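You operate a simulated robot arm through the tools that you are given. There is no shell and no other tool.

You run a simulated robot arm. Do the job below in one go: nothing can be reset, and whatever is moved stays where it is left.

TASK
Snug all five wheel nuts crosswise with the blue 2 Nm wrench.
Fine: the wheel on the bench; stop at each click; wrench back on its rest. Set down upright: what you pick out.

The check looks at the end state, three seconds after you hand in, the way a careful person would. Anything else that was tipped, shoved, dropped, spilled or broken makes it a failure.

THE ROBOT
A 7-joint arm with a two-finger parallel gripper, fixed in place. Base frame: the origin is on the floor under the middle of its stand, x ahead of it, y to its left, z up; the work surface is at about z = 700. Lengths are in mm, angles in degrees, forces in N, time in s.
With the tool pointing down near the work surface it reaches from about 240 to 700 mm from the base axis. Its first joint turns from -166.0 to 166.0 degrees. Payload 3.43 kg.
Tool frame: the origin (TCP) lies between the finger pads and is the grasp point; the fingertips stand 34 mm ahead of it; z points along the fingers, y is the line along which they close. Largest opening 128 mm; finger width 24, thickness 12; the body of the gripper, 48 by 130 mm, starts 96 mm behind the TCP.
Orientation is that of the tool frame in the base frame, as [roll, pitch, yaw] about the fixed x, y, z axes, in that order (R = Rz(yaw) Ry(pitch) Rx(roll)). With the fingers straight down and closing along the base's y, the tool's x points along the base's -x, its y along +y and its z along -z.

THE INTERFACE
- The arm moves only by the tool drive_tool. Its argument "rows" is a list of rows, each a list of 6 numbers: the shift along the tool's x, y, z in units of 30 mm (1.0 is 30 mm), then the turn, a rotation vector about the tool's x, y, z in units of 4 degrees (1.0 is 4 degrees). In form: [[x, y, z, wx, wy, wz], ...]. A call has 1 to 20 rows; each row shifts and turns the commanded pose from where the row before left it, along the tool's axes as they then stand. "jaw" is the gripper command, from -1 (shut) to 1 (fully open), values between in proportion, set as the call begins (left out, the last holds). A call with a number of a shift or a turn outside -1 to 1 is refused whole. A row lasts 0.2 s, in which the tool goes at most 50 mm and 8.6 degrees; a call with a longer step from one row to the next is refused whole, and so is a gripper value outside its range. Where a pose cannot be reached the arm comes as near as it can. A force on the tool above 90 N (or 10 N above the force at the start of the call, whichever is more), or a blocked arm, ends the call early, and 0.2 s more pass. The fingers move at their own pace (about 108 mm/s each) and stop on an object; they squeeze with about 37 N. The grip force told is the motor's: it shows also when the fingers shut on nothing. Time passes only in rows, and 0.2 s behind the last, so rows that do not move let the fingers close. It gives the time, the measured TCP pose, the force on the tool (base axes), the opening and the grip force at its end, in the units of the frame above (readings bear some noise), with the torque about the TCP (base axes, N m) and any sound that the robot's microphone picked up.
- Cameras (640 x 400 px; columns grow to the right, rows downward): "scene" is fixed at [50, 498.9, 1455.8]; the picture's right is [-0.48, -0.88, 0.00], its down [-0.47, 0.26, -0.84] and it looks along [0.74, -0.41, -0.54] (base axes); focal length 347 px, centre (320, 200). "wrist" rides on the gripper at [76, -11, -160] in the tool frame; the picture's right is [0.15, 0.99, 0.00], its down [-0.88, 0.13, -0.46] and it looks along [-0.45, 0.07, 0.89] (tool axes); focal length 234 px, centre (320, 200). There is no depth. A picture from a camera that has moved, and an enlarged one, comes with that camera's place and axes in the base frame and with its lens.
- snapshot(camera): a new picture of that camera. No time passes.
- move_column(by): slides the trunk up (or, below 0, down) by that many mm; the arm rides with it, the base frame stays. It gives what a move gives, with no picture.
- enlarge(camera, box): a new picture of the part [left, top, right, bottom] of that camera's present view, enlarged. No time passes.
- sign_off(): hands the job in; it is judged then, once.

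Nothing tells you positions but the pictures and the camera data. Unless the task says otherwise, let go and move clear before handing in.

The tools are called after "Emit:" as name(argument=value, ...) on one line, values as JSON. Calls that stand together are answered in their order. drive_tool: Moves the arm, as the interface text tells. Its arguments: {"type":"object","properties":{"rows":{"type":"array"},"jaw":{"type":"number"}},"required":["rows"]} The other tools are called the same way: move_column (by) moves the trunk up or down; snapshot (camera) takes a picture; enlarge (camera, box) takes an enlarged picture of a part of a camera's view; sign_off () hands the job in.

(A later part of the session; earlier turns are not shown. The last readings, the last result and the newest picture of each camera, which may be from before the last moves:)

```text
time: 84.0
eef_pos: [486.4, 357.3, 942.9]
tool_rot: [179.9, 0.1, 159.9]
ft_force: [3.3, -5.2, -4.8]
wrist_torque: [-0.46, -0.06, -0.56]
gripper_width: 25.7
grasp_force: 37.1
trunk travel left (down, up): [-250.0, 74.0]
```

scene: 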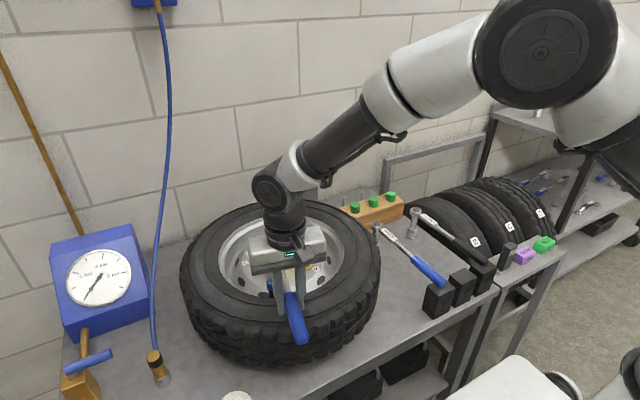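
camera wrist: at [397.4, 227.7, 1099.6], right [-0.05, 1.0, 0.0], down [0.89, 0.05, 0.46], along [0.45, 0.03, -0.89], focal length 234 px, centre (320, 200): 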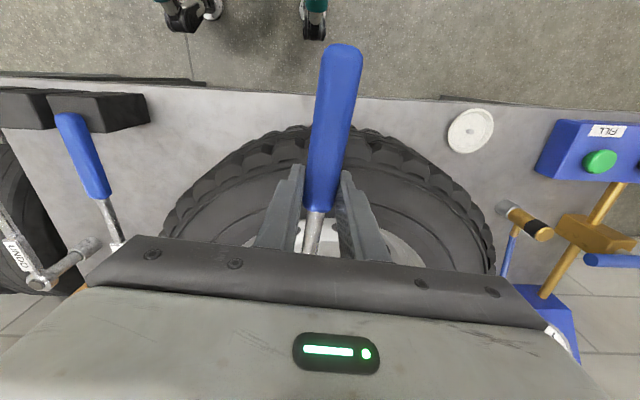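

D released at about 2 Nm as well. I'll lift off, check D, and then swing across to T.

Emit:
drive_tool(rows=[[0, 0, -0.3, 0, 0, 0], [0, 0, -0.4, 0, 0, 0], [0, 0, -0.6, 0, 0, 0], [0, 0, -0.7, 0, 0, 0], [0, 0, 0, 0, 0, 0]], jaw=-1)

Emit:
drive_tool(rows=[[-0.419, -0.44, 0, 0, 0, -0.936], [-0.389, -0.466, 0, 0, 0, -0.936], [-0.358, -0.49, 0, 0, 0, -0.936], [-0.325, -0.513, 0, 0, 0, -0.936], [-0.291, -0.533, 0, 0, 0, -0.936], [-0.255, -0.551, 0, 0, 0, -0.936], [-0.219, -0.566, 0, 0, 0, -0.936], [-0.181, -0.579, 0, 0, 0, -0.936], [-0.143, -0.59, 0, 0, 0, -0.936], [-0.104, -0.598, 0, 0, 0, -0.936], [-0.065, -0.603, 0, 0, 0, -0.936], [-0.026, -0.606, 0, 0, 0, -0.936], [0.014, -0.607, 0, 0, 0, -0.936], [0.054, -0.605, 0, 0, 0, -0.936], [0.093, -0.6, 0, 0, 0, -0.936], [0.132, -0.593, 0, 0, 0, -0.936], [0.17, -0.583, 0, 0, 0, -0.936], [0.208, -0.57, 0, 0, 0, -0.936], [0.245, -0.555, 0, 0, 0, -0.936], [0, 0, 0, 0, 0, 0]], jaw=-1)

Emit:
enlarge(camera="scene", box=[240, 190, 340, 290])

Emit:
enlarge(camera="scene", box=[264, 256, 312, 286])

```text
time: 85.2
eef_pos: [485.4, 357.0, 1002.8]
tool_rot: [-179.9, 0.0, 159.9]
ft_force: [0.0, 0.0, -6.3]
wrist_torque: [0.18, 0.44, -0.03]
gripper_width: 25.9
grasp_force: 37.0
trunk travel left (down, up): [-250.0, 74.0]
```

```text
time: 89.4
eef_pos: [623.3, 39.4, 1001.3]
tool_rot: [-179.9, 0.0, -128.9]
ft_force: [-0.8, -0.4, -5.0]
wrist_torque: [-0.39, 0.3, 0.02]
gripper_width: 25.5
grasp_force: 37.3
trunk travel left (down, up): [-250.0, 74.0]
```

```text
4.00 times, centred on (290, 240) of scene
camera zoom: at [50.0, 498.9, 1455.8], right [-0.48, -0.88, 0.0], down [-0.47, 0.26, -0.84], along [0.74, -0.41, -0.54], focal length 1387 px, centre (440, 40)
```

zoom: 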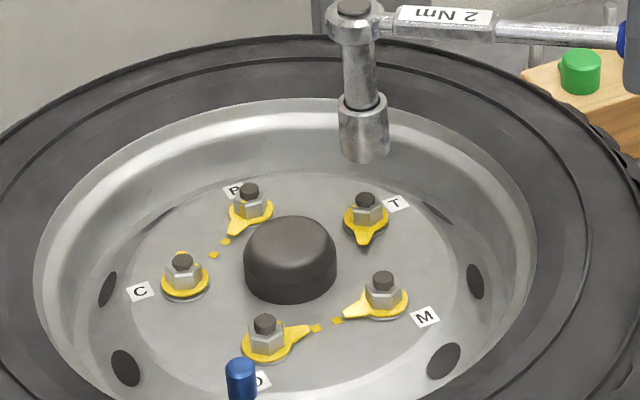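

```text
13.33 times, centred on (288, 271) of scene
camera zoom: at [50.0, 498.9, 1455.8], right [-0.48, -0.88, 0.0], down [-0.47, 0.26, -0.84], along [0.74, -0.41, -0.54], focal length 4625 px, centre (747, -747)
```

zoom: 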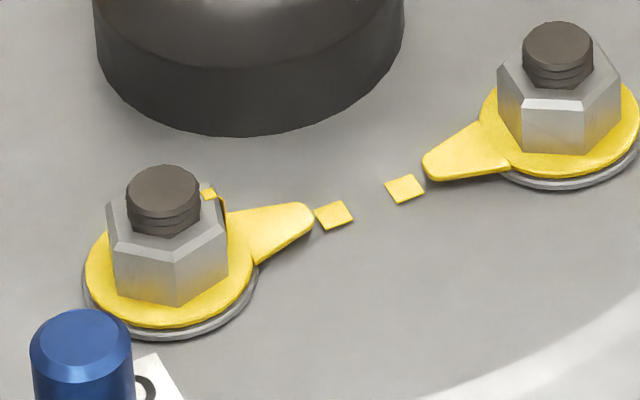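

M and D now point at each other along their dots. Next I'll lower over T and check alignment.

Emit:
drive_tool(rows=[[0, 0, 0.45, 0, 0, 0], [0, 0, 0.45, 0, 0, 0], [0, 0, 0.4, 0, 0, 0], [0, 0, 0, 0, 0, 0]], jaw=-1)

Emit:
enlarge(camera="scene", box=[284, 218, 324, 253])

```text
time: 90.4
eef_pos: [623.4, 39.5, 960.7]
tool_rot: [180.0, 0.0, -128.9]
ft_force: [0.9, -0.5, -6.3]
wrist_torque: [-0.37, 0.29, 0.0]
gripper_width: 25.7
grasp_force: 36.8
trunk travel left (down, up): [-250.0, 74.0]
```

```text
11.43 times, centred on (304, 236) of scene
camera zoom: at [50.0, 498.9, 1455.8], right [-0.48, -0.88, 0.0], down [-0.47, 0.26, -0.84], along [0.74, -0.41, -0.54], focal length 3964 px, centre (503, -206)
```

zoom: 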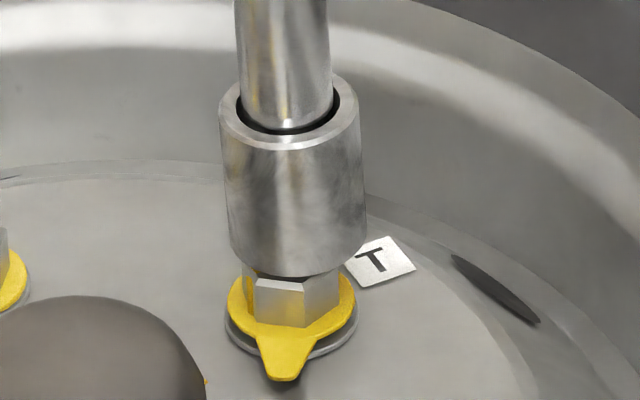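

The pictures suggest the wrench head has drooped about 2° in the grip during the loading. I'll pitch the tool slightly to level the wrench again and re-check over T.

Emit:
drive_tool(rows=[[0, 0, -0.1, 0, -0.24, 0], [0, 0, 0, 0, -0.24, 0], [0, 0, 0, 0, 0, 0]], jaw=-1)

Emit:
enlarge(camera="scene", box=[284, 218, 324, 253])

Emit:
enlarge(camera="scene", box=[280, 190, 390, 260])

```text
time: 91.2
eef_pos: [624.1, 39.6, 965.6]
tool_rot: [179.9, 1.9, -129.0]
ft_force: [0.4, -0.1, -6.1]
wrist_torque: [-0.35, 0.3, 0.0]
gripper_width: 25.7
grasp_force: 37.2
trunk travel left (down, up): [-250.0, 74.0]
```

```text
11.43 times, centred on (304, 236) of scene
camera zoom: at [50.0, 498.9, 1455.8], right [-0.48, -0.88, 0.0], down [-0.47, 0.26, -0.84], along [0.74, -0.41, -0.54], focal length 3964 px, centre (503, -206)
```

zoom: 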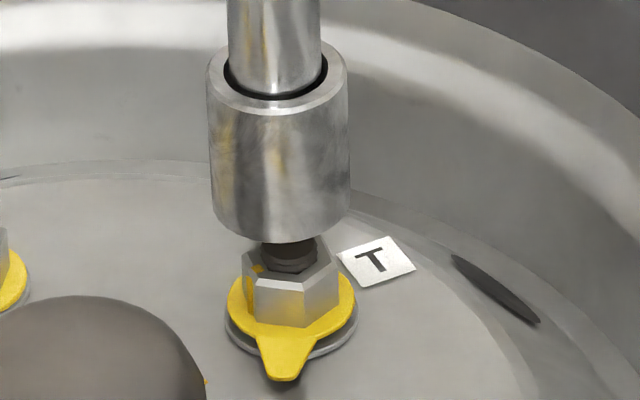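

```text
5.71 times, centred on (335, 225) of scene
camera zoom: at [50.0, 498.9, 1455.8], right [-0.48, -0.88, 0.0], down [-0.47, 0.26, -0.84], along [0.74, -0.41, -0.54], focal length 1982 px, centre (234, 57)
```

zoom: 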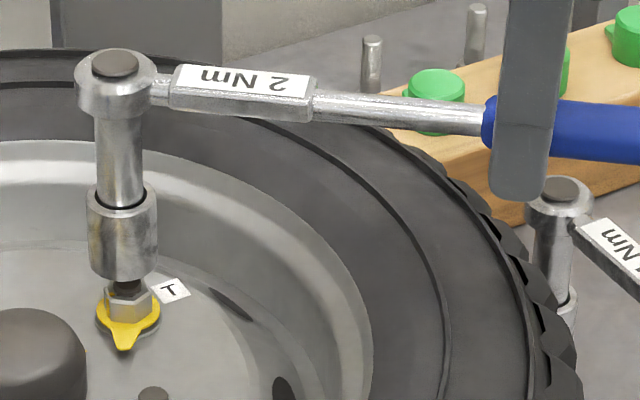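

The wrench is level and vertical again. I'll make a small position correction and lower onto T.

Emit:
drive_tool(rows=[[0.063, 0.023, 0.15, 0, 0, 0], [0.005, 0, 0.15, 0, 0, 0], [0.004, 0, 0.13, 0, 0, 0], [0, 0, 0, 0, 0, 0]], jaw=-1)

Emit:
enlarge(camera="scene", box=[284, 218, 324, 253])

```text
time: 92.2
eef_pos: [621.8, 38.3, 952.1]
tool_rot: [180.0, 1.9, -129.0]
ft_force: [-0.2, 0.9, -5.8]
wrist_torque: [-0.36, 0.29, 0.05]
gripper_width: 26.0
grasp_force: 36.7
trunk travel left (down, up): [-250.0, 74.0]
```

```text
11.43 times, centred on (304, 236) of scene
camera zoom: at [50.0, 498.9, 1455.8], right [-0.48, -0.88, 0.0], down [-0.47, 0.26, -0.84], along [0.74, -0.41, -0.54], focal length 3964 px, centre (503, -206)
```

zoom: 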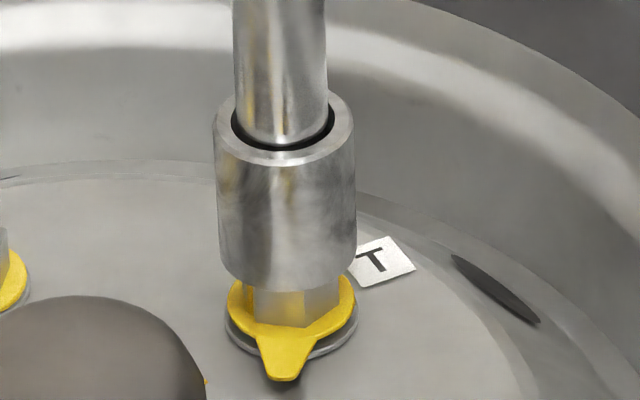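

Emit:
drive_tool(rows=[[0.002, 0, 0.06, 0, 0, 0], [0.002, 0, 0.06, 0, 0, 0], [0, 0, 0, 0, 0, 0]], jaw=-1)

Emit:
enlarge(camera="scene", box=[284, 218, 324, 253])

```text
time: 93.0
eef_pos: [621.1, 37.3, 951.3]
tool_rot: [-179.9, 2.0, -129.1]
ft_force: [-5.1, -1.1, 5.5]
wrist_torque: [1.06, -0.16, 0.73]
gripper_width: 25.4
grasp_force: 36.4
trunk travel left (down, up): [-250.0, 74.0]
```

```text
11.43 times, centred on (304, 236) of scene
camera zoom: at [50.0, 498.9, 1455.8], right [-0.48, -0.88, 0.0], down [-0.47, 0.26, -0.84], along [0.74, -0.41, -0.54], focal length 3964 px, centre (503, -206)
```

zoom: 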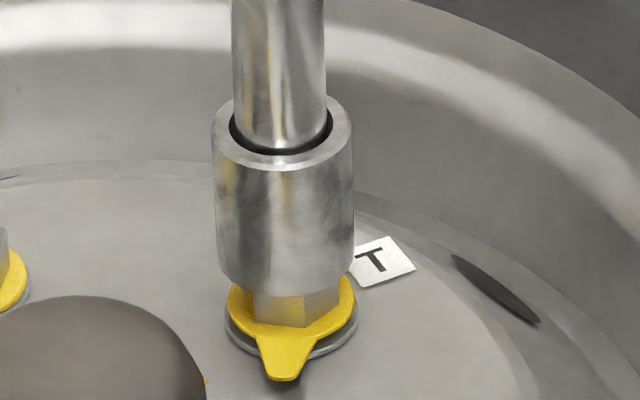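

Emit:
drive_tool(rows=[[0.025, 0.008, 0, 0, 0, 0], [0, 0, 0, 0, 0, 0]], jaw=-1)

Emit:
drive_tool(rows=[[-0.004, -0.16, 0, -0.0125, 0, -0.375], [0, 0, 0, 0, 0, 0]], jaw=-1)

Emit:
enlarge(camera="scene", box=[284, 218, 324, 253])

```text
time: 93.6
eef_pos: [622.4, 38.2, 949.4]
tool_rot: [180.0, 2.0, -129.0]
ft_force: [-2.8, 0.8, 0.4]
wrist_torque: [0.75, -0.06, 0.57]
gripper_width: 25.6
grasp_force: 37.5
trunk travel left (down, up): [-250.0, 74.0]
```

```text
time: 94.2
eef_pos: [625.3, 35.8, 949.0]
tool_rot: [180.0, 2.0, -127.5]
ft_force: [-1.2, 2.2, -2.8]
wrist_torque: [0.25, 0.19, 0.48]
gripper_width: 25.5
grasp_force: 37.0
trunk travel left (down, up): [-250.0, 74.0]
```

```text
11.43 times, centred on (304, 236) of scene
camera zoom: at [50.0, 498.9, 1455.8], right [-0.48, -0.88, 0.0], down [-0.47, 0.26, -0.84], along [0.74, -0.41, -0.54], focal length 3964 px, centre (503, -206)
```

zoom: 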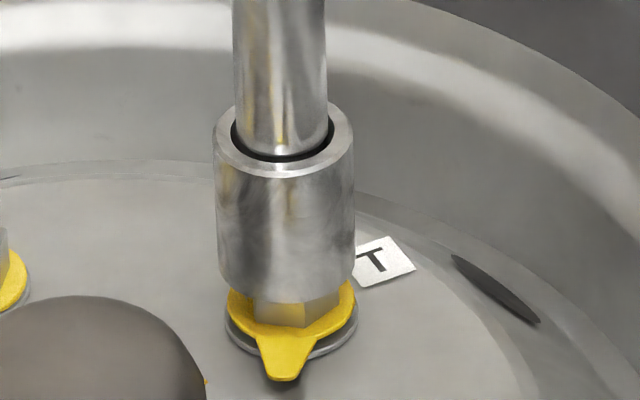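

Emit:
drive_tool(rows=[[-0.004, -0.107, 0, -0.0083, 0, -0.25], [0, 0, 0.02, 0, 0, 0], [0, 0, 0, 0, 0, 0]], jaw=-1)

Emit:
enlarge(camera="scene", box=[284, 218, 324, 253])

```text
time: 95.0
eef_pos: [626.8, 33.7, 950.0]
tool_rot: [180.0, 2.0, -126.5]
ft_force: [-2.8, 1.7, -3.5]
wrist_torque: [0.14, 0.33, 0.57]
gripper_width: 25.9
grasp_force: 37.0
trunk travel left (down, up): [-250.0, 74.0]
```

```text
11.43 times, centred on (304, 236) of scene
camera zoom: at [50.0, 498.9, 1455.8], right [-0.48, -0.88, 0.0], down [-0.47, 0.26, -0.84], along [0.74, -0.41, -0.54], focal length 3964 px, centre (503, -206)
```

zoom: 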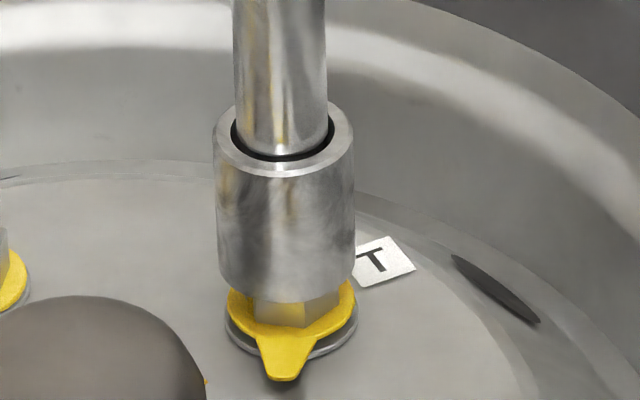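

Emit:
drive_tool(rows=[[0, 0.05, 0.04, 0, 0, 0], [0.002, 0, 0.06, 0, 0, 0], [0, 0, 0, 0, 0, 0]], jaw=-1)

Emit:
enlarge(camera="scene", box=[284, 218, 324, 253])

```text
time: 95.8
eef_pos: [625.5, 34.5, 946.1]
tool_rot: [180.0, 1.9, -126.5]
ft_force: [0.6, 0.4, -5.6]
wrist_torque: [-0.41, 0.27, 0.01]
gripper_width: 25.7
grasp_force: 37.1
trunk travel left (down, up): [-250.0, 74.0]
```

```text
11.43 times, centred on (304, 236) of scene
camera zoom: at [50.0, 498.9, 1455.8], right [-0.48, -0.88, 0.0], down [-0.47, 0.26, -0.84], along [0.74, -0.41, -0.54], focal length 3964 px, centre (503, -206)
```

zoom: 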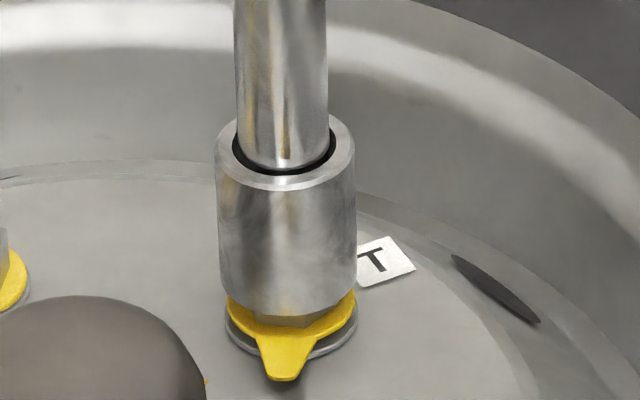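

Engaged cleanly with no force. I'll seat it fully on T and begin turning.

Emit:
drive_tool(rows=[[0.003, 0, 0.09, 0, 0, 0], [0.003, 0, 0.09, 0, 0, 0], [0, 0, 0, 0, 0, 0]], jaw=-1)

Emit:
drive_tool(rows=[[0, 0.215, 0, 0.0166, 0, 0.5], [0, 0.215, 0, 0.0166, 0, 0.5], [0, 0.215, 0, 0.0166, 0, 0.5], [0, 0.215, 0, 0.0166, 0, 0.5]], jaw=-1)

Emit:
enlarge(camera="scene", box=[284, 218, 324, 253])

```text
time: 96.6
eef_pos: [625.6, 32.9, 939.2]
tool_rot: [-180.0, 1.9, -126.6]
ft_force: [-0.2, -0.5, -5.6]
wrist_torque: [-0.39, 0.28, 0.04]
gripper_width: 25.8
grasp_force: 36.8
trunk travel left (down, up): [-250.0, 74.0]
```

```text
time: 97.6
eef_pos: [606.5, 50.3, 941.1]
tool_rot: [-180.0, 1.9, -134.5]
ft_force: [0.5, 0.5, -5.9]
wrist_torque: [-0.37, 0.34, 0.38]
gripper_width: 25.6
grasp_force: 37.0
trunk travel left (down, up): [-250.0, 74.0]
```

```text
11.43 times, centred on (304, 236) of scene
camera zoom: at [50.0, 498.9, 1455.8], right [-0.48, -0.88, 0.0], down [-0.47, 0.26, -0.84], along [0.74, -0.41, -0.54], focal length 3964 px, centre (503, -206)
```

zoom: 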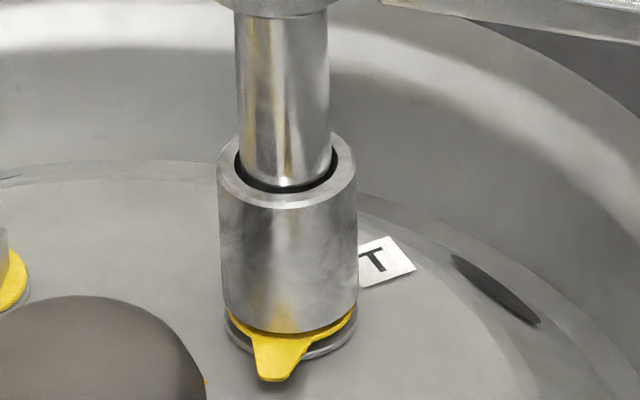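

Emit:
drive_tool(rows=[[0, 0.217, 0, 0.0166, 0, 0.5], [0, 0.217, 0, 0.0166, 0, 0.5], [0, 0.217, 0, 0.0166, 0, 0.5], [0, 0.217, 0, 0.0166, 0, 0.5]], jaw=-1)

Emit:
drive_tool(rows=[[0, 0.22, 0, 0.0166, 0, 0.5], [0, 0.22, 0, 0.0166, 0, 0.5], [0, 0.22, 0, 0.0166, 0, 0.5]], jaw=-1)

Emit:
enlarge(camera="scene", box=[284, 218, 324, 253])

```text
time: 98.6
eef_pos: [589.0, 69.7, 939.6]
tool_rot: [180.0, 1.9, -142.6]
ft_force: [-0.3, 0.8, -6.5]
wrist_torque: [-0.22, 0.38, 0.74]
gripper_width: 25.5
grasp_force: 37.2
trunk travel left (down, up): [-250.0, 74.0]
```

```text
time: 99.4
eef_pos: [577.5, 85.5, 940.0]
tool_rot: [-180.0, 1.8, -148.4]
ft_force: [0.5, 0.2, -6.2]
wrist_torque: [-0.24, 0.4, 0.95]
gripper_width: 25.7
grasp_force: 37.2
trunk travel left (down, up): [-250.0, 74.0]
```

```text
11.43 times, centred on (304, 236) of scene
camera zoom: at [50.0, 498.9, 1455.8], right [-0.48, -0.88, 0.0], down [-0.47, 0.26, -0.84], along [0.74, -0.41, -0.54], focal length 3964 px, centre (503, -206)
```

zoom: 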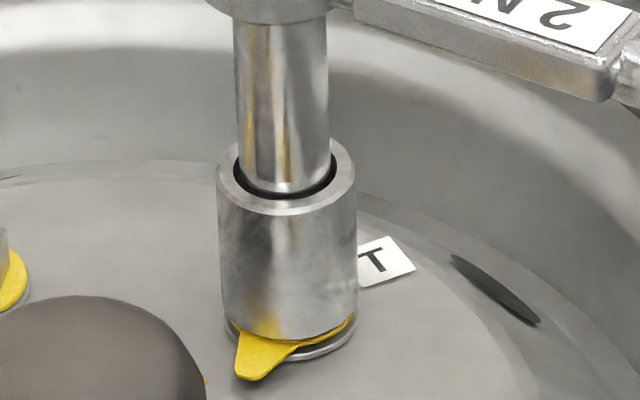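

Emit:
drive_tool(rows=[[0, 0.222, 0, 0.0166, 0, 0.5], [0, 0.222, 0, 0.0166, 0, 0.5]], jaw=-1)

Emit:
drive_tool(rows=[[0, 0.222, 0, 0.0166, 0, 0.5], [0, 0.222, 0, 0.0166, 0, 0.5]], jaw=-1)

Emit:
enlarge(camera="scene", box=[284, 218, 324, 253])

```text
time: 100.0
eef_pos: [571.5, 97.6, 940.8]
tool_rot: [-179.9, 1.9, -152.6]
ft_force: [0.6, 0.4, -5.4]
wrist_torque: [-0.25, 0.46, 1.13]
gripper_width: 25.7
grasp_force: 37.3
trunk travel left (down, up): [-250.0, 74.0]
```

```text
time: 100.6
eef_pos: [564.2, 109.6, 941.1]
tool_rot: [-179.9, 1.9, -156.5]
ft_force: [-0.3, -1.6, -6.2]
wrist_torque: [-0.28, 0.29, 1.0]
gripper_width: 26.2
grasp_force: 37.2
trunk travel left (down, up): [-250.0, 74.0]
```

```text
11.43 times, centred on (304, 236) of scene
camera zoom: at [50.0, 498.9, 1455.8], right [-0.48, -0.88, 0.0], down [-0.47, 0.26, -0.84], along [0.74, -0.41, -0.54], focal length 3964 px, centre (503, -206)
```

zoom: 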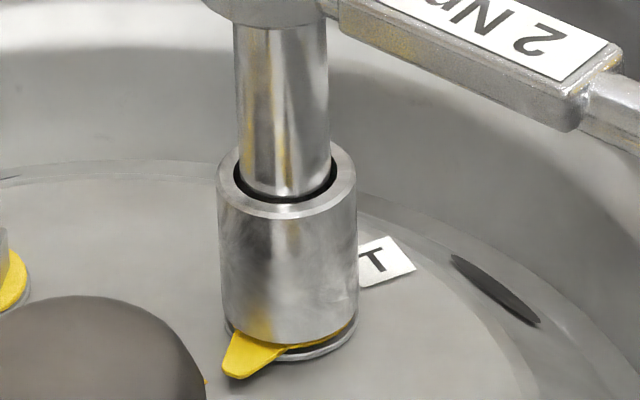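

Emit:
drive_tool(rows=[[0, 0.22, 0, 0.0166, 0, 0.5]], jaw=-1)

Emit:
drive_tool(rows=[[0, 0.22, 0, 0.0166, 0, 0.5]], jaw=-1)

Emit:
drive_tool(rows=[[0, 0.22, 0, 0.0166, 0, 0.5]], jaw=-1)

Emit:
enlarge(camera="scene", box=[284, 218, 324, 253])

```text
time: 101.0
eef_pos: [561.7, 115.3, 940.1]
tool_rot: [-179.8, 1.9, -158.7]
ft_force: [1.7, -2.4, -7.1]
wrist_torque: [-0.43, 0.43, 1.0]
gripper_width: 25.9
grasp_force: 36.9
trunk travel left (down, up): [-250.0, 74.0]
```

```text
time: 101.4
eef_pos: [558.8, 121.6, 939.4]
tool_rot: [-180.0, 1.9, -160.6]
ft_force: [1.2, -3.4, -6.3]
wrist_torque: [-0.54, 0.36, 0.65]
gripper_width: 25.9
grasp_force: 36.8
trunk travel left (down, up): [-250.0, 74.0]
```

```text
time: 101.8
eef_pos: [558.0, 127.8, 940.3]
tool_rot: [-180.0, 1.9, -162.6]
ft_force: [4.0, -4.0, -6.7]
wrist_torque: [-0.65, 0.27, 0.59]
gripper_width: 25.7
grasp_force: 37.0
trunk travel left (down, up): [-250.0, 74.0]
```

```text
11.43 times, centred on (304, 236) of scene
camera zoom: at [50.0, 498.9, 1455.8], right [-0.48, -0.88, 0.0], down [-0.47, 0.26, -0.84], along [0.74, -0.41, -0.54], focal length 3964 px, centre (503, -206)
```

zoom: 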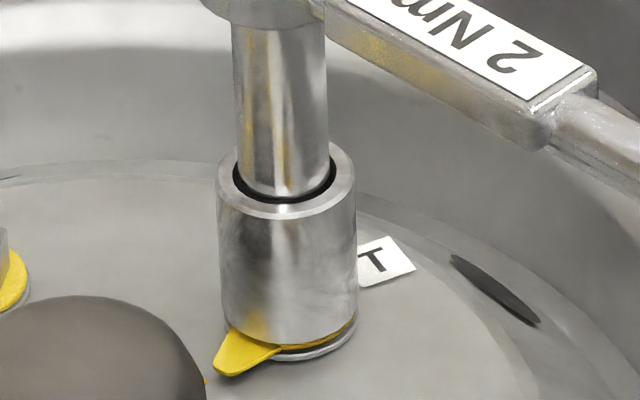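

Emit:
drive_tool(rows=[[-0.015, 0.108, 0, 0.0083, 0, 0.25], [-0.005, 0.108, 0, 0.0083, 0, 0.25]], jaw=-1)

Emit:
drive_tool(rows=[[-0.003, 0.108, 0, 0.0083, 0, 0.25]], jaw=-1)

Emit:
drive_tool(rows=[[-0.003, 0.108, 0, 0.0083, 0, 0.25]], jaw=-1)

Emit:
enlarge(camera="scene", box=[284, 218, 324, 253])

```text
time: 102.4
eef_pos: [556.2, 134.6, 940.0]
tool_rot: [179.9, 1.8, -164.5]
ft_force: [4.1, -2.9, -5.9]
wrist_torque: [-0.42, 0.17, 0.93]
gripper_width: 25.8
grasp_force: 36.8
trunk travel left (down, up): [-250.0, 74.0]
```

```text
time: 102.8
eef_pos: [554.0, 137.2, 940.1]
tool_rot: [180.0, 2.1, -165.5]
ft_force: [6.1, -2.8, -7.4]
wrist_torque: [-0.44, 0.1, 0.86]
gripper_width: 25.9
grasp_force: 37.1
trunk travel left (down, up): [-250.0, 74.0]
```

```text
time: 103.2
eef_pos: [554.5, 139.8, 941.7]
tool_rot: [-180.0, 1.9, -166.5]
ft_force: [2.6, -4.3, -4.6]
wrist_torque: [-0.45, -0.1, 0.96]
gripper_width: 25.7
grasp_force: 37.1
trunk travel left (down, up): [-250.0, 74.0]
```

```text
11.43 times, centred on (304, 236) of scene
camera zoom: at [50.0, 498.9, 1455.8], right [-0.48, -0.88, 0.0], down [-0.47, 0.26, -0.84], along [0.74, -0.41, -0.54], focal length 3964 px, centre (503, -206)
```

zoom: 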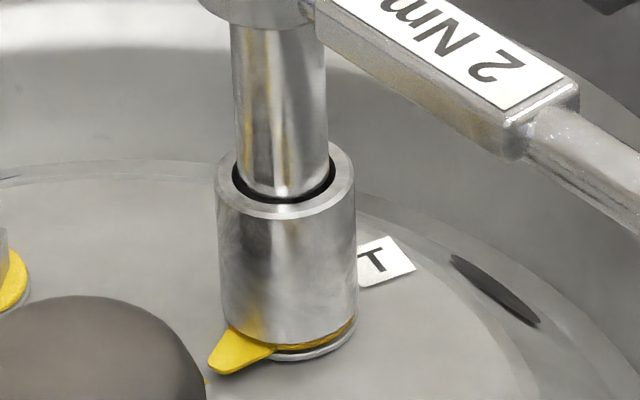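

Around 1.85 Nm on T. Half-degree steps.

Emit:
drive_tool(rows=[[-0.002, 0.054, 0, 0.0042, 0, 0.125]], jaw=-1)

Emit:
drive_tool(rows=[[-0.002, 0.054, 0, 0.0042, 0, 0.125]], jaw=-1)

Emit:
drive_tool(rows=[[-0.002, 0.054, 0, 0.0042, 0, 0.125]], jaw=-1)

```text
time: 103.6
eef_pos: [553.5, 142.3, 939.4]
tool_rot: [-179.9, 1.9, -167.1]
ft_force: [1.8, -3.3, -4.5]
wrist_torque: [-0.4, -0.06, 1.0]
gripper_width: 25.7
grasp_force: 37.5
trunk travel left (down, up): [-250.0, 74.0]
```

```text
time: 104.0
eef_pos: [553.7, 143.1, 940.3]
tool_rot: [180.0, 1.8, -167.6]
ft_force: [2.0, -3.2, -4.1]
wrist_torque: [-0.45, 0.02, 1.02]
gripper_width: 25.6
grasp_force: 37.0
trunk travel left (down, up): [-250.0, 74.0]
```

```text
time: 104.4
eef_pos: [554.0, 145.6, 940.9]
tool_rot: [-180.0, 1.9, -168.1]
ft_force: [1.9, -3.4, -5.2]
wrist_torque: [-0.47, 0.09, 0.99]
gripper_width: 25.8
grasp_force: 37.4
trunk travel left (down, up): [-250.0, 74.0]
```

Emit:
drive_tool(rows=[[0, 0.057, 0, 0.0042, 0, 0.125]], jaw=-1)

Emit:
drive_tool(rows=[[0, 0.057, 0, 0.0042, 0, 0.125]], jaw=-1)

Emit:
drive_tool(rows=[[0, 0.057, 0, 0.0042, 0, 0.125]], jaw=-1)

Emit:
enlarge(camera="scene", box=[284, 218, 324, 253])

```text
time: 104.8
eef_pos: [552.5, 146.3, 939.3]
tool_rot: [-180.0, 2.0, -168.6]
ft_force: [0.1, -4.3, -5.0]
wrist_torque: [-0.53, 0.17, 0.93]
gripper_width: 25.8
grasp_force: 36.8
trunk travel left (down, up): [-250.0, 74.0]
```

```text
time: 105.2
eef_pos: [552.3, 147.0, 940.2]
tool_rot: [-180.0, 1.9, -169.1]
ft_force: [0.0, -5.0, -4.8]
wrist_torque: [-0.57, 0.25, 0.83]
gripper_width: 25.9
grasp_force: 36.7
trunk travel left (down, up): [-250.0, 74.0]
```

```text
time: 105.6
eef_pos: [552.9, 149.3, 940.2]
tool_rot: [-179.8, 1.9, -169.5]
ft_force: [-0.8, -5.6, -6.4]
wrist_torque: [-0.67, 0.46, 0.77]
gripper_width: 25.9
grasp_force: 37.0
trunk travel left (down, up): [-250.0, 74.0]
```

```text
11.43 times, centred on (304, 236) of scene
camera zoom: at [50.0, 498.9, 1455.8], right [-0.48, -0.88, 0.0], down [-0.47, 0.26, -0.84], along [0.74, -0.41, -0.54], focal length 3964 px, centre (503, -206)
```

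zoom: 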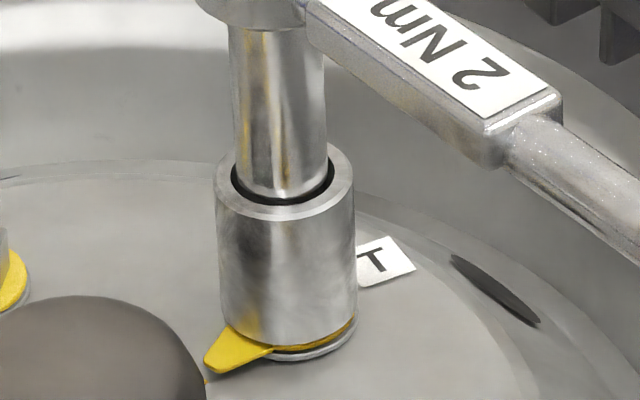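

Emit:
drive_tool(rows=[[0, 0.057, 0, 0.0042, 0, 0.125]], jaw=-1)

Emit:
drive_tool(rows=[[0, 0.057, 0, 0.0042, 0, 0.125]], jaw=-1)

Emit:
drive_tool(rows=[[0, 0.057, 0, 0.0042, 0, 0.125]], jaw=-1)

```text
time: 106.0
eef_pos: [552.3, 151.5, 939.5]
tool_rot: [-179.9, 1.8, -170.1]
ft_force: [-0.8, -5.7, -5.9]
wrist_torque: [-0.7, 0.51, 0.74]
gripper_width: 26.0
grasp_force: 36.5
trunk travel left (down, up): [-250.0, 74.0]
```

```text
time: 106.4
eef_pos: [551.5, 153.6, 940.6]
tool_rot: [-179.8, 1.9, -170.7]
ft_force: [-1.6, -6.0, -5.4]
wrist_torque: [-0.66, 0.49, 0.78]
gripper_width: 25.6
grasp_force: 36.7
trunk travel left (down, up): [-250.0, 74.0]
```

```text
time: 106.8
eef_pos: [551.7, 154.0, 940.9]
tool_rot: [-179.9, 1.9, -171.1]
ft_force: [2.4, -6.4, -7.3]
wrist_torque: [-0.68, 0.56, 0.69]
gripper_width: 25.9
grasp_force: 37.2
trunk travel left (down, up): [-250.0, 74.0]
```

Emit:
drive_tool(rows=[[0, 0.055, 0, 0.0042, 0, 0.125]], jaw=-1)

Emit:
drive_tool(rows=[[0, 0.055, 0, 0.0042, 0, 0.125]], jaw=-1)

```text
time: 107.2
eef_pos: [551.2, 155.7, 941.5]
tool_rot: [179.9, 2.0, -171.6]
ft_force: [3.2, -5.5, -7.6]
wrist_torque: [-0.62, 0.39, 0.81]
gripper_width: 25.9
grasp_force: 36.6
trunk travel left (down, up): [-250.0, 74.0]
```

```text
time: 107.6
eef_pos: [551.7, 158.9, 940.6]
tool_rot: [-179.9, 2.0, -172.0]
ft_force: [2.9, -5.3, -6.1]
wrist_torque: [-0.59, 0.24, 0.82]
gripper_width: 25.9
grasp_force: 37.2
trunk travel left (down, up): [-250.0, 74.0]
```

Emit:
drive_tool(rows=[[-0.005, 0.06, 0, 0.0042, 0, 0.125]], jaw=-1)

Emit:
drive_tool(rows=[[-0.003, 0.06, 0, 0.0042, 0, 0.125]], jaw=-1)

Emit:
enlarge(camera="scene", box=[284, 218, 324, 253])

```text
time: 108.0
eef_pos: [549.6, 158.6, 941.8]
tool_rot: [-179.8, 2.0, -172.6]
ft_force: [4.1, -6.4, -4.7]
wrist_torque: [-0.69, 0.01, 0.65]
gripper_width: 25.6
grasp_force: 36.7
trunk travel left (down, up): [-250.0, 74.0]
```

```text
time: 108.4
eef_pos: [550.7, 163.3, 940.6]
tool_rot: [-180.0, 1.9, -173.1]
ft_force: [1.4, -1.6, -4.6]
wrist_torque: [-0.21, 0.14, -0.3]
gripper_width: 26.2
grasp_force: 37.5
trunk travel left (down, up): [-250.0, 74.0]
```

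```text
11.43 times, centred on (304, 236) of scene
camera zoom: at [50.0, 498.9, 1455.8], right [-0.48, -0.88, 0.0], down [-0.47, 0.26, -0.84], along [0.74, -0.41, -0.54], focal length 3964 px, centre (503, -206)
```

zoom: 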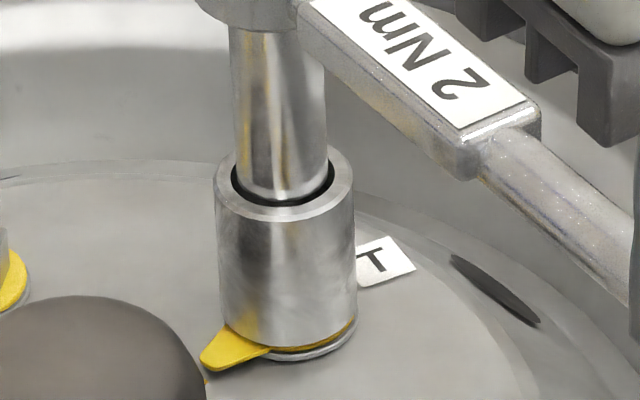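

T released at about 2 Nm and its pointer is at the dot. I'll lift off and swing over to C, the last nut.

Emit:
drive_tool(rows=[[-0.01, 0, -0.3, 0, 0, 0], [-0.013, 0, -0.4, 0, 0, 0], [-0.02, 0, -0.6, 0, 0, 0], [-0.023, 0, -0.7, 0, 0, 0], [0, 0, 0, 0, 0, 0]], jaw=-1)

Emit:
drive_tool(rows=[[-0.25, -0.069, 0, -0.0315, 0, -0.95], [-0.244, -0.086, 0, -0.0315, 0, -0.95], [-0.238, -0.102, 0, -0.0315, 0, -0.95], [-0.231, -0.117, 0, -0.0315, 0, -0.95], [-0.223, -0.132, 0, -0.0315, 0, -0.95], [-0.213, -0.147, 0, -0.0315, 0, -0.95], [-0.203, -0.161, 0, -0.0315, 0, -0.95], [-0.192, -0.174, 0, -0.0315, 0, -0.95], [-0.18, -0.186, 0, -0.0315, 0, -0.95], [-0.168, -0.198, 0, -0.0315, 0, -0.95], [-0.154, -0.208, 0, -0.0315, 0, -0.95], [-0.14, -0.218, 0, -0.0315, 0, -0.95], [-0.125, -0.227, 0, -0.0315, 0, -0.95], [-0.11, -0.235, 0, -0.0315, 0, -0.95], [-0.094, -0.241, 0, -0.0315, 0, -0.95], [-0.078, -0.247, 0, -0.0315, 0, -0.95], [-0.061, -0.252, 0, -0.0315, 0, -0.95], [0, 0, 0, 0, 0, 0]], jaw=-1)

Emit:
enlarge(camera="scene", box=[230, 180, 340, 280])

Emit:
enlarge(camera="scene", box=[240, 246, 272, 266])

```text
time: 109.6
eef_pos: [550.6, 160.3, 1000.6]
tool_rot: [-179.9, 1.9, -173.0]
ft_force: [0.5, 0.8, -6.9]
wrist_torque: [-0.08, 0.45, -0.02]
gripper_width: 25.6
grasp_force: 37.0
trunk travel left (down, up): [-250.0, 74.0]
```

```text
time: 113.4
eef_pos: [682.9, 143.0, 1003.0]
tool_rot: [-179.9, 1.7, -108.5]
ft_force: [0.9, 0.1, -6.5]
wrist_torque: [-0.47, 0.11, 0.0]
gripper_width: 25.7
grasp_force: 37.0
trunk travel left (down, up): [-250.0, 74.0]
```

```text
4.00 times, centred on (285, 230) of scene
camera zoom: at [50.0, 498.9, 1455.8], right [-0.48, -0.88, 0.0], down [-0.47, 0.26, -0.84], along [0.74, -0.41, -0.54], focal length 1387 px, centre (460, 80)
```

zoom: 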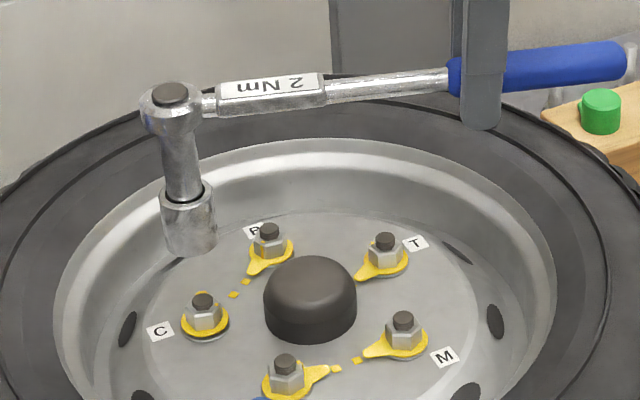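

```text
16.00 times, centred on (256, 256) of scene
camera zoom: at [50.0, 498.9, 1455.8], right [-0.48, -0.88, 0.0], down [-0.47, 0.26, -0.84], along [0.74, -0.41, -0.54], focal length 5550 px, centre (1344, -696)
```

zoom: 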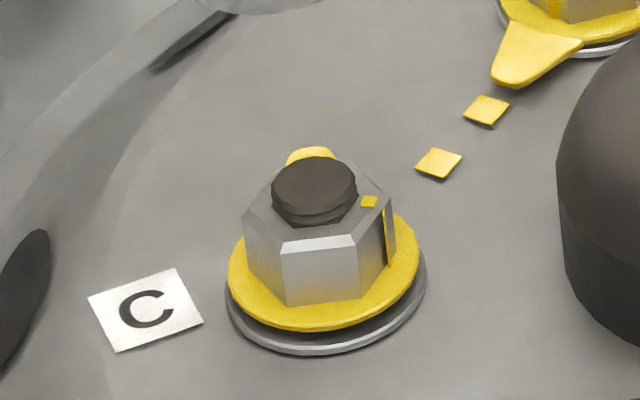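

Emit:
drive_tool(rows=[[-0.004, -0.107, 0, -0.0083, 0, -0.25], [0.013, 0, 0.4, 0, 0, 0], [0.013, 0, 0.4, 0, 0, 0], [0.013, 0, 0.4, 0, 0, 0], [0.005, 0, 0.15, 0, 0, 0], [0, 0, 0, 0, 0, 0]], jaw=-1)

Emit:
enlarge(camera="scene", box=[236, 232, 276, 267])

```text
time: 114.8
eef_pos: [685.2, 141.4, 961.3]
tool_rot: [180.0, 1.8, -107.4]
ft_force: [-0.9, 0.5, -6.0]
wrist_torque: [-0.46, 0.13, 0.03]
gripper_width: 25.7
grasp_force: 36.7
trunk travel left (down, up): [-250.0, 74.0]
```

```text
11.43 times, centred on (256, 250) of scene
camera zoom: at [50.0, 498.9, 1455.8], right [-0.48, -0.88, 0.0], down [-0.47, 0.26, -0.84], along [0.74, -0.41, -0.54], focal length 3964 px, centre (1051, -366)
```

zoom: 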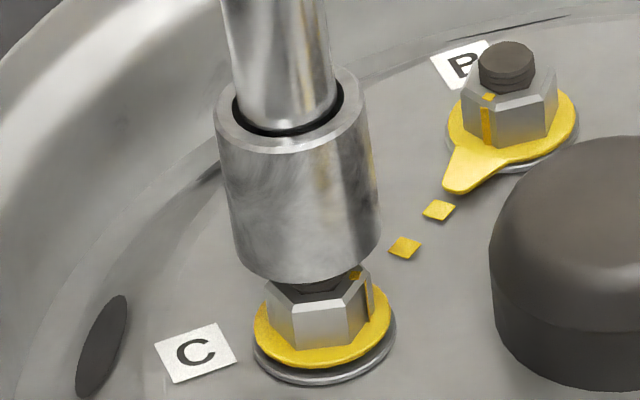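

Emit:
drive_tool(rows=[[0.02, 0.106, 0.05, 0, 0, 0], [0.004, 0, 0.12, 0, 0, 0], [0.004, 0, 0.12, 0, 0, 0], [0, 0, 0, 0, 0, 0]], jaw=-1)

Emit:
enlarge(camera="scene", box=[236, 232, 276, 267])

```text
time: 115.8
eef_pos: [682.3, 140.6, 953.9]
tool_rot: [180.0, 1.9, -107.4]
ft_force: [-0.5, 0.0, -6.3]
wrist_torque: [-0.43, 0.19, 0.09]
gripper_width: 25.5
grasp_force: 37.2
trunk travel left (down, up): [-250.0, 74.0]
```

```text
11.43 times, centred on (256, 250) of scene
camera zoom: at [50.0, 498.9, 1455.8], right [-0.48, -0.88, 0.0], down [-0.47, 0.26, -0.84], along [0.74, -0.41, -0.54], focal length 3964 px, centre (1051, -366)
```

zoom: 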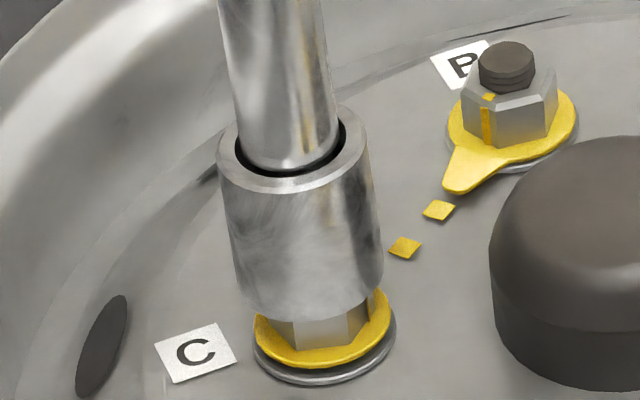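

Emit:
drive_tool(rows=[[0.035, 0.006, 0.06, 0, 0, 0], [0.002, 0, 0.06, 0, 0, 0], [0, 0, 0, 0, 0, 0]], jaw=-1)

Emit:
enlarge(camera="scene", box=[236, 232, 276, 267])

```text
time: 116.6
eef_pos: [680.5, 139.7, 948.8]
tool_rot: [-180.0, 1.8, -107.3]
ft_force: [-1.0, -0.1, -6.2]
wrist_torque: [-0.48, 0.32, 0.29]
gripper_width: 25.7
grasp_force: 37.3
trunk travel left (down, up): [-250.0, 74.0]
```

```text
11.43 times, centred on (256, 250) of scene
camera zoom: at [50.0, 498.9, 1455.8], right [-0.48, -0.88, 0.0], down [-0.47, 0.26, -0.84], along [0.74, -0.41, -0.54], focal length 3964 px, centre (1051, -366)
```

zoom: 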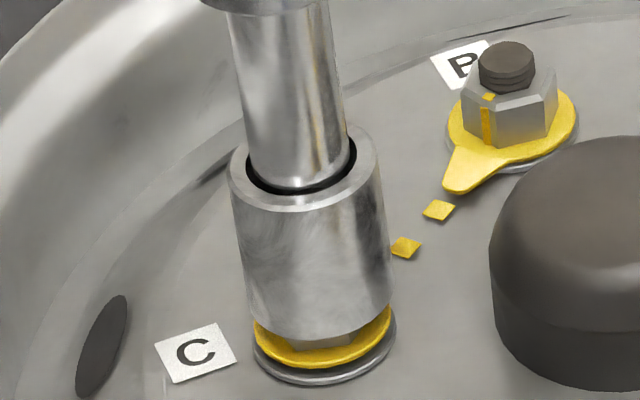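

It matched the hex straight away. I'll seat it.

Emit:
drive_tool(rows=[[0.003, 0, 0.09, 0, 0, 0], [0.003, 0, 0.09, 0, 0, 0], [0.003, 0, 0.09, 0, 0, 0], [0, 0, 0, 0, 0, 0]], jaw=-1)

Emit:
enlarge(camera="scene", box=[236, 232, 276, 267])

```text
time: 117.6
eef_pos: [680.0, 140.3, 941.3]
tool_rot: [-180.0, 1.9, -107.5]
ft_force: [-1.3, 1.1, -6.4]
wrist_torque: [-0.29, 0.26, 0.28]
gripper_width: 25.8
grasp_force: 37.3
trunk travel left (down, up): [-250.0, 74.0]
```

```text
11.43 times, centred on (256, 250) of scene
camera zoom: at [50.0, 498.9, 1455.8], right [-0.48, -0.88, 0.0], down [-0.47, 0.26, -0.84], along [0.74, -0.41, -0.54], focal length 3964 px, centre (1051, -366)
```

zoom: 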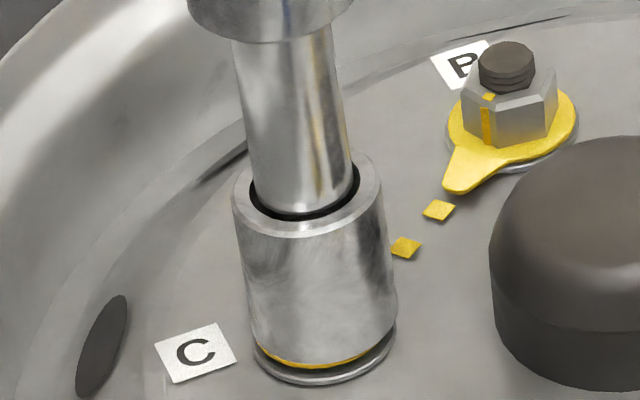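

Emit:
drive_tool(rows=[[0, 0.216, 0, 0.0166, 0, 0.5], [0, 0.216, 0, 0.0166, 0, 0.5], [0, 0.216, 0, 0.0166, 0, 0.5], [0, 0.216, 0, 0.0166, 0, 0.5]], jaw=-1)

Emit:
drive_tool(rows=[[0, 0.217, 0, 0.0166, 0, 0.5], [0, 0.217, 0, 0.0166, 0, 0.5], [0, 0.217, 0, 0.0166, 0, 0.5], [0, 0.217, 0, 0.0166, 0, 0.5]], jaw=-1)

Emit:
enlarge(camera="scene", box=[236, 232, 276, 267])

```text
time: 118.6
eef_pos: [656.1, 149.0, 943.8]
tool_rot: [179.9, 1.9, -115.4]
ft_force: [0.3, 2.1, -5.7]
wrist_torque: [-0.15, 0.17, 0.69]
gripper_width: 25.7
grasp_force: 37.2
trunk travel left (down, up): [-250.0, 74.0]
```

```text
time: 119.6
eef_pos: [634.5, 161.4, 941.0]
tool_rot: [-179.9, 1.8, -123.5]
ft_force: [2.1, 1.8, -6.2]
wrist_torque: [-0.08, 0.0, 0.75]
gripper_width: 25.8
grasp_force: 36.8
trunk travel left (down, up): [-250.0, 74.0]
```

```text
11.43 times, centred on (256, 250) of scene
camera zoom: at [50.0, 498.9, 1455.8], right [-0.48, -0.88, 0.0], down [-0.47, 0.26, -0.84], along [0.74, -0.41, -0.54], focal length 3964 px, centre (1051, -366)
```

zoom: 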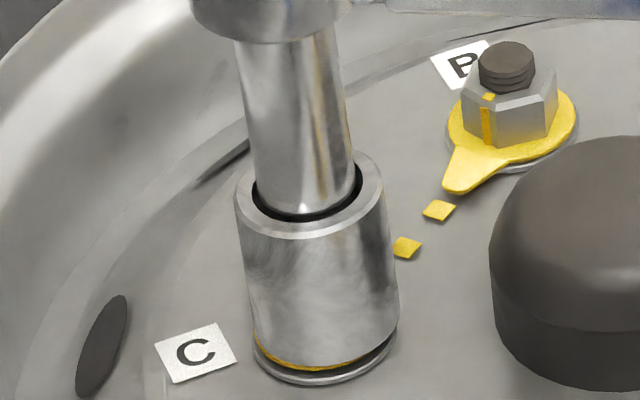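

Emit:
drive_tool(rows=[[-0.012, 0.22, 0, 0.0166, 0, 0.5], [-0.008, 0.22, 0, 0.0166, 0, 0.5]], jaw=-1)

Emit:
drive_tool(rows=[[-0.004, 0.22, 0, 0.0166, 0, 0.5], [-0.004, 0.22, 0, 0.0166, 0, 0.5]], jaw=-1)

Emit:
drive_tool(rows=[[-0.004, 0.22, 0, 0.0166, 0, 0.5], [-0.004, 0.22, 0, 0.0166, 0, 0.5]], jaw=-1)

Emit:
enlarge(camera="scene", box=[236, 232, 276, 267])

```text
time: 120.2
eef_pos: [622.9, 170.2, 941.8]
tool_rot: [-179.9, 1.9, -127.3]
ft_force: [3.2, 1.5, -7.2]
wrist_torque: [-0.33, 0.07, 0.76]
gripper_width: 25.7
grasp_force: 36.6
trunk travel left (down, up): [-250.0, 74.0]
```

```text
time: 120.8
eef_pos: [613.3, 179.2, 943.1]
tool_rot: [-179.9, 1.9, -131.4]
ft_force: [3.3, 0.5, -7.2]
wrist_torque: [-0.46, 0.14, 0.78]
gripper_width: 25.8
grasp_force: 36.9
trunk travel left (down, up): [-250.0, 74.0]
```

```text
time: 121.4
eef_pos: [603.3, 186.7, 942.6]
tool_rot: [-179.9, 1.9, -135.5]
ft_force: [2.2, 0.1, -5.3]
wrist_torque: [-0.33, 0.01, 0.93]
gripper_width: 25.4
grasp_force: 37.2
trunk travel left (down, up): [-250.0, 74.0]
```

```text
11.43 times, centred on (256, 250) of scene
camera zoom: at [50.0, 498.9, 1455.8], right [-0.48, -0.88, 0.0], down [-0.47, 0.26, -0.84], along [0.74, -0.41, -0.54], focal length 3964 px, centre (1051, -366)
```

zoom: 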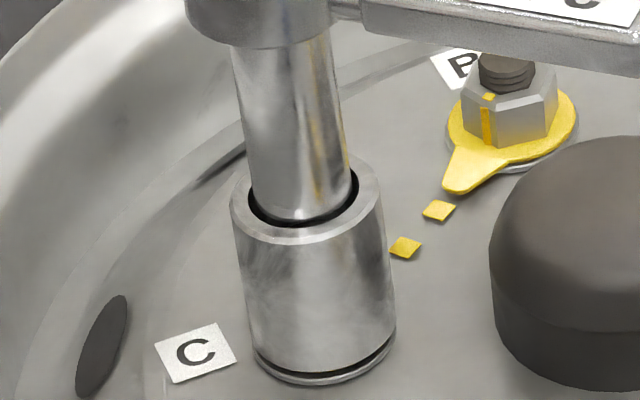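

Emit:
drive_tool(rows=[[-0.006, 0.22, 0, 0.0166, 0, 0.5]], jaw=-1)

Emit:
drive_tool(rows=[[-0.006, 0.22, 0, 0.0166, 0, 0.5]], jaw=-1)

Emit:
drive_tool(rows=[[-0.004, 0.22, 0, 0.0166, 0, 0.5]], jaw=-1)

Emit:
drive_tool(rows=[[-0.004, 0.22, 0, 0.0166, 0, 0.5]], jaw=-1)

Emit:
enlarge(camera="scene", box=[236, 232, 276, 267])

```text
time: 121.8
eef_pos: [598.4, 192.8, 942.5]
tool_rot: [-179.9, 1.9, -137.4]
ft_force: [2.9, -1.1, -6.3]
wrist_torque: [-0.5, 0.03, 0.76]
gripper_width: 25.5
grasp_force: 37.0
trunk travel left (down, up): [-250.0, 74.0]
```

```text
time: 122.2
eef_pos: [595.5, 197.5, 942.4]
tool_rot: [-179.9, 1.9, -139.5]
ft_force: [2.0, -3.4, -7.2]
wrist_torque: [-0.66, 0.1, 0.78]
gripper_width: 25.8
grasp_force: 37.1
trunk travel left (down, up): [-250.0, 74.0]
```

```text
time: 122.6
eef_pos: [591.3, 202.4, 942.0]
tool_rot: [-180.0, 1.8, -141.4]
ft_force: [1.4, -3.5, -5.6]
wrist_torque: [-0.58, 0.26, 0.96]
gripper_width: 25.8
grasp_force: 37.0
trunk travel left (down, up): [-250.0, 74.0]
```

```text
time: 123.0
eef_pos: [587.2, 207.4, 942.0]
tool_rot: [-179.9, 1.8, -143.3]
ft_force: [3.3, -3.1, -7.4]
wrist_torque: [-0.67, 0.09, 0.79]
gripper_width: 25.8
grasp_force: 36.6
trunk travel left (down, up): [-250.0, 74.0]
```

```text
11.43 times, centred on (256, 250) of scene
camera zoom: at [50.0, 498.9, 1455.8], right [-0.48, -0.88, 0.0], down [-0.47, 0.26, -0.84], along [0.74, -0.41, -0.54], focal length 3964 px, centre (1051, -366)
```

zoom: 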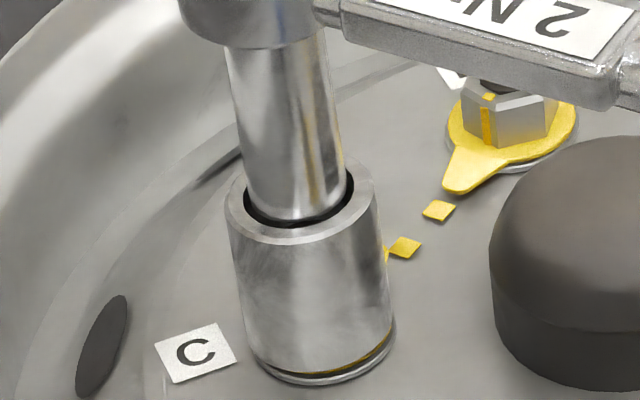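

Emit:
drive_tool(rows=[[-0.006, 0.11, 0, 0.0083, 0, 0.25]], jaw=-1)

Emit:
drive_tool(rows=[[-0.004, 0.11, 0, 0.0083, 0, 0.25]], jaw=-1)

Emit:
drive_tool(rows=[[-0.003, 0.11, 0, 0.0083, 0, 0.25]], jaw=-1)

Emit:
enlarge(camera="scene", box=[236, 232, 276, 267])

```text
time: 123.4
eef_pos: [586.6, 209.6, 941.5]
tool_rot: [-179.9, 2.0, -144.5]
ft_force: [4.6, -5.2, -5.5]
wrist_torque: [-0.72, -0.01, 0.6]
gripper_width: 25.7
grasp_force: 36.7
trunk travel left (down, up): [-250.0, 74.0]
```

```text
time: 123.8
eef_pos: [583.1, 213.6, 941.9]
tool_rot: [-179.9, 1.9, -145.6]
ft_force: [5.2, -4.6, -7.0]
wrist_torque: [-0.78, -0.11, 0.44]
gripper_width: 25.7
grasp_force: 37.0
trunk travel left (down, up): [-250.0, 74.0]
```

```text
time: 124.2
eef_pos: [582.6, 214.9, 942.3]
tool_rot: [-179.8, 1.8, -146.4]
ft_force: [6.1, -4.0, -6.8]
wrist_torque: [-0.74, -0.12, 0.55]
gripper_width: 25.7
grasp_force: 36.8
trunk travel left (down, up): [-250.0, 74.0]
```

```text
11.43 times, centred on (256, 250) of scene
camera zoom: at [50.0, 498.9, 1455.8], right [-0.48, -0.88, 0.0], down [-0.47, 0.26, -0.84], along [0.74, -0.41, -0.54], focal length 3964 px, centre (1051, -366)
```

zoom: 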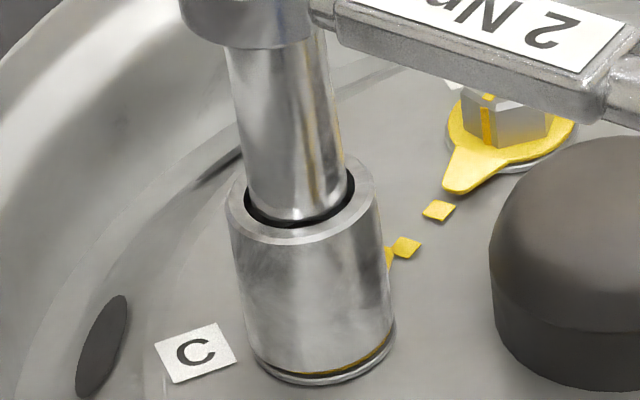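

Emit:
drive_tool(rows=[[-0.01, 0.055, 0, 0.0042, 0, 0.125]], jaw=-1)

Emit:
drive_tool(rows=[[-0.004, 0.055, 0, 0.0042, 0, 0.125]], jaw=-1)

Emit:
drive_tool(rows=[[-0.002, 0.055, 0, 0.0042, 0, 0.125]], jaw=-1)

```text
time: 124.6
eef_pos: [580.7, 217.7, 941.6]
tool_rot: [-179.8, 2.0, -146.9]
ft_force: [5.5, -4.5, -5.6]
wrist_torque: [-0.65, -0.21, 0.6]
gripper_width: 25.4
grasp_force: 36.6
trunk travel left (down, up): [-250.0, 74.0]
```

```text
time: 125.0
eef_pos: [578.8, 218.3, 942.0]
tool_rot: [-180.0, 1.9, -147.5]
ft_force: [4.7, -4.5, -6.8]
wrist_torque: [-0.65, -0.13, 0.71]
gripper_width: 25.5
grasp_force: 37.7
trunk travel left (down, up): [-250.0, 74.0]
```

```text
time: 125.4
eef_pos: [577.8, 219.2, 941.6]
tool_rot: [-179.9, 2.0, -147.9]
ft_force: [3.9, -3.6, -6.3]
wrist_torque: [-0.72, -0.04, 0.73]
gripper_width: 25.7
grasp_force: 37.2
trunk travel left (down, up): [-250.0, 74.0]
```

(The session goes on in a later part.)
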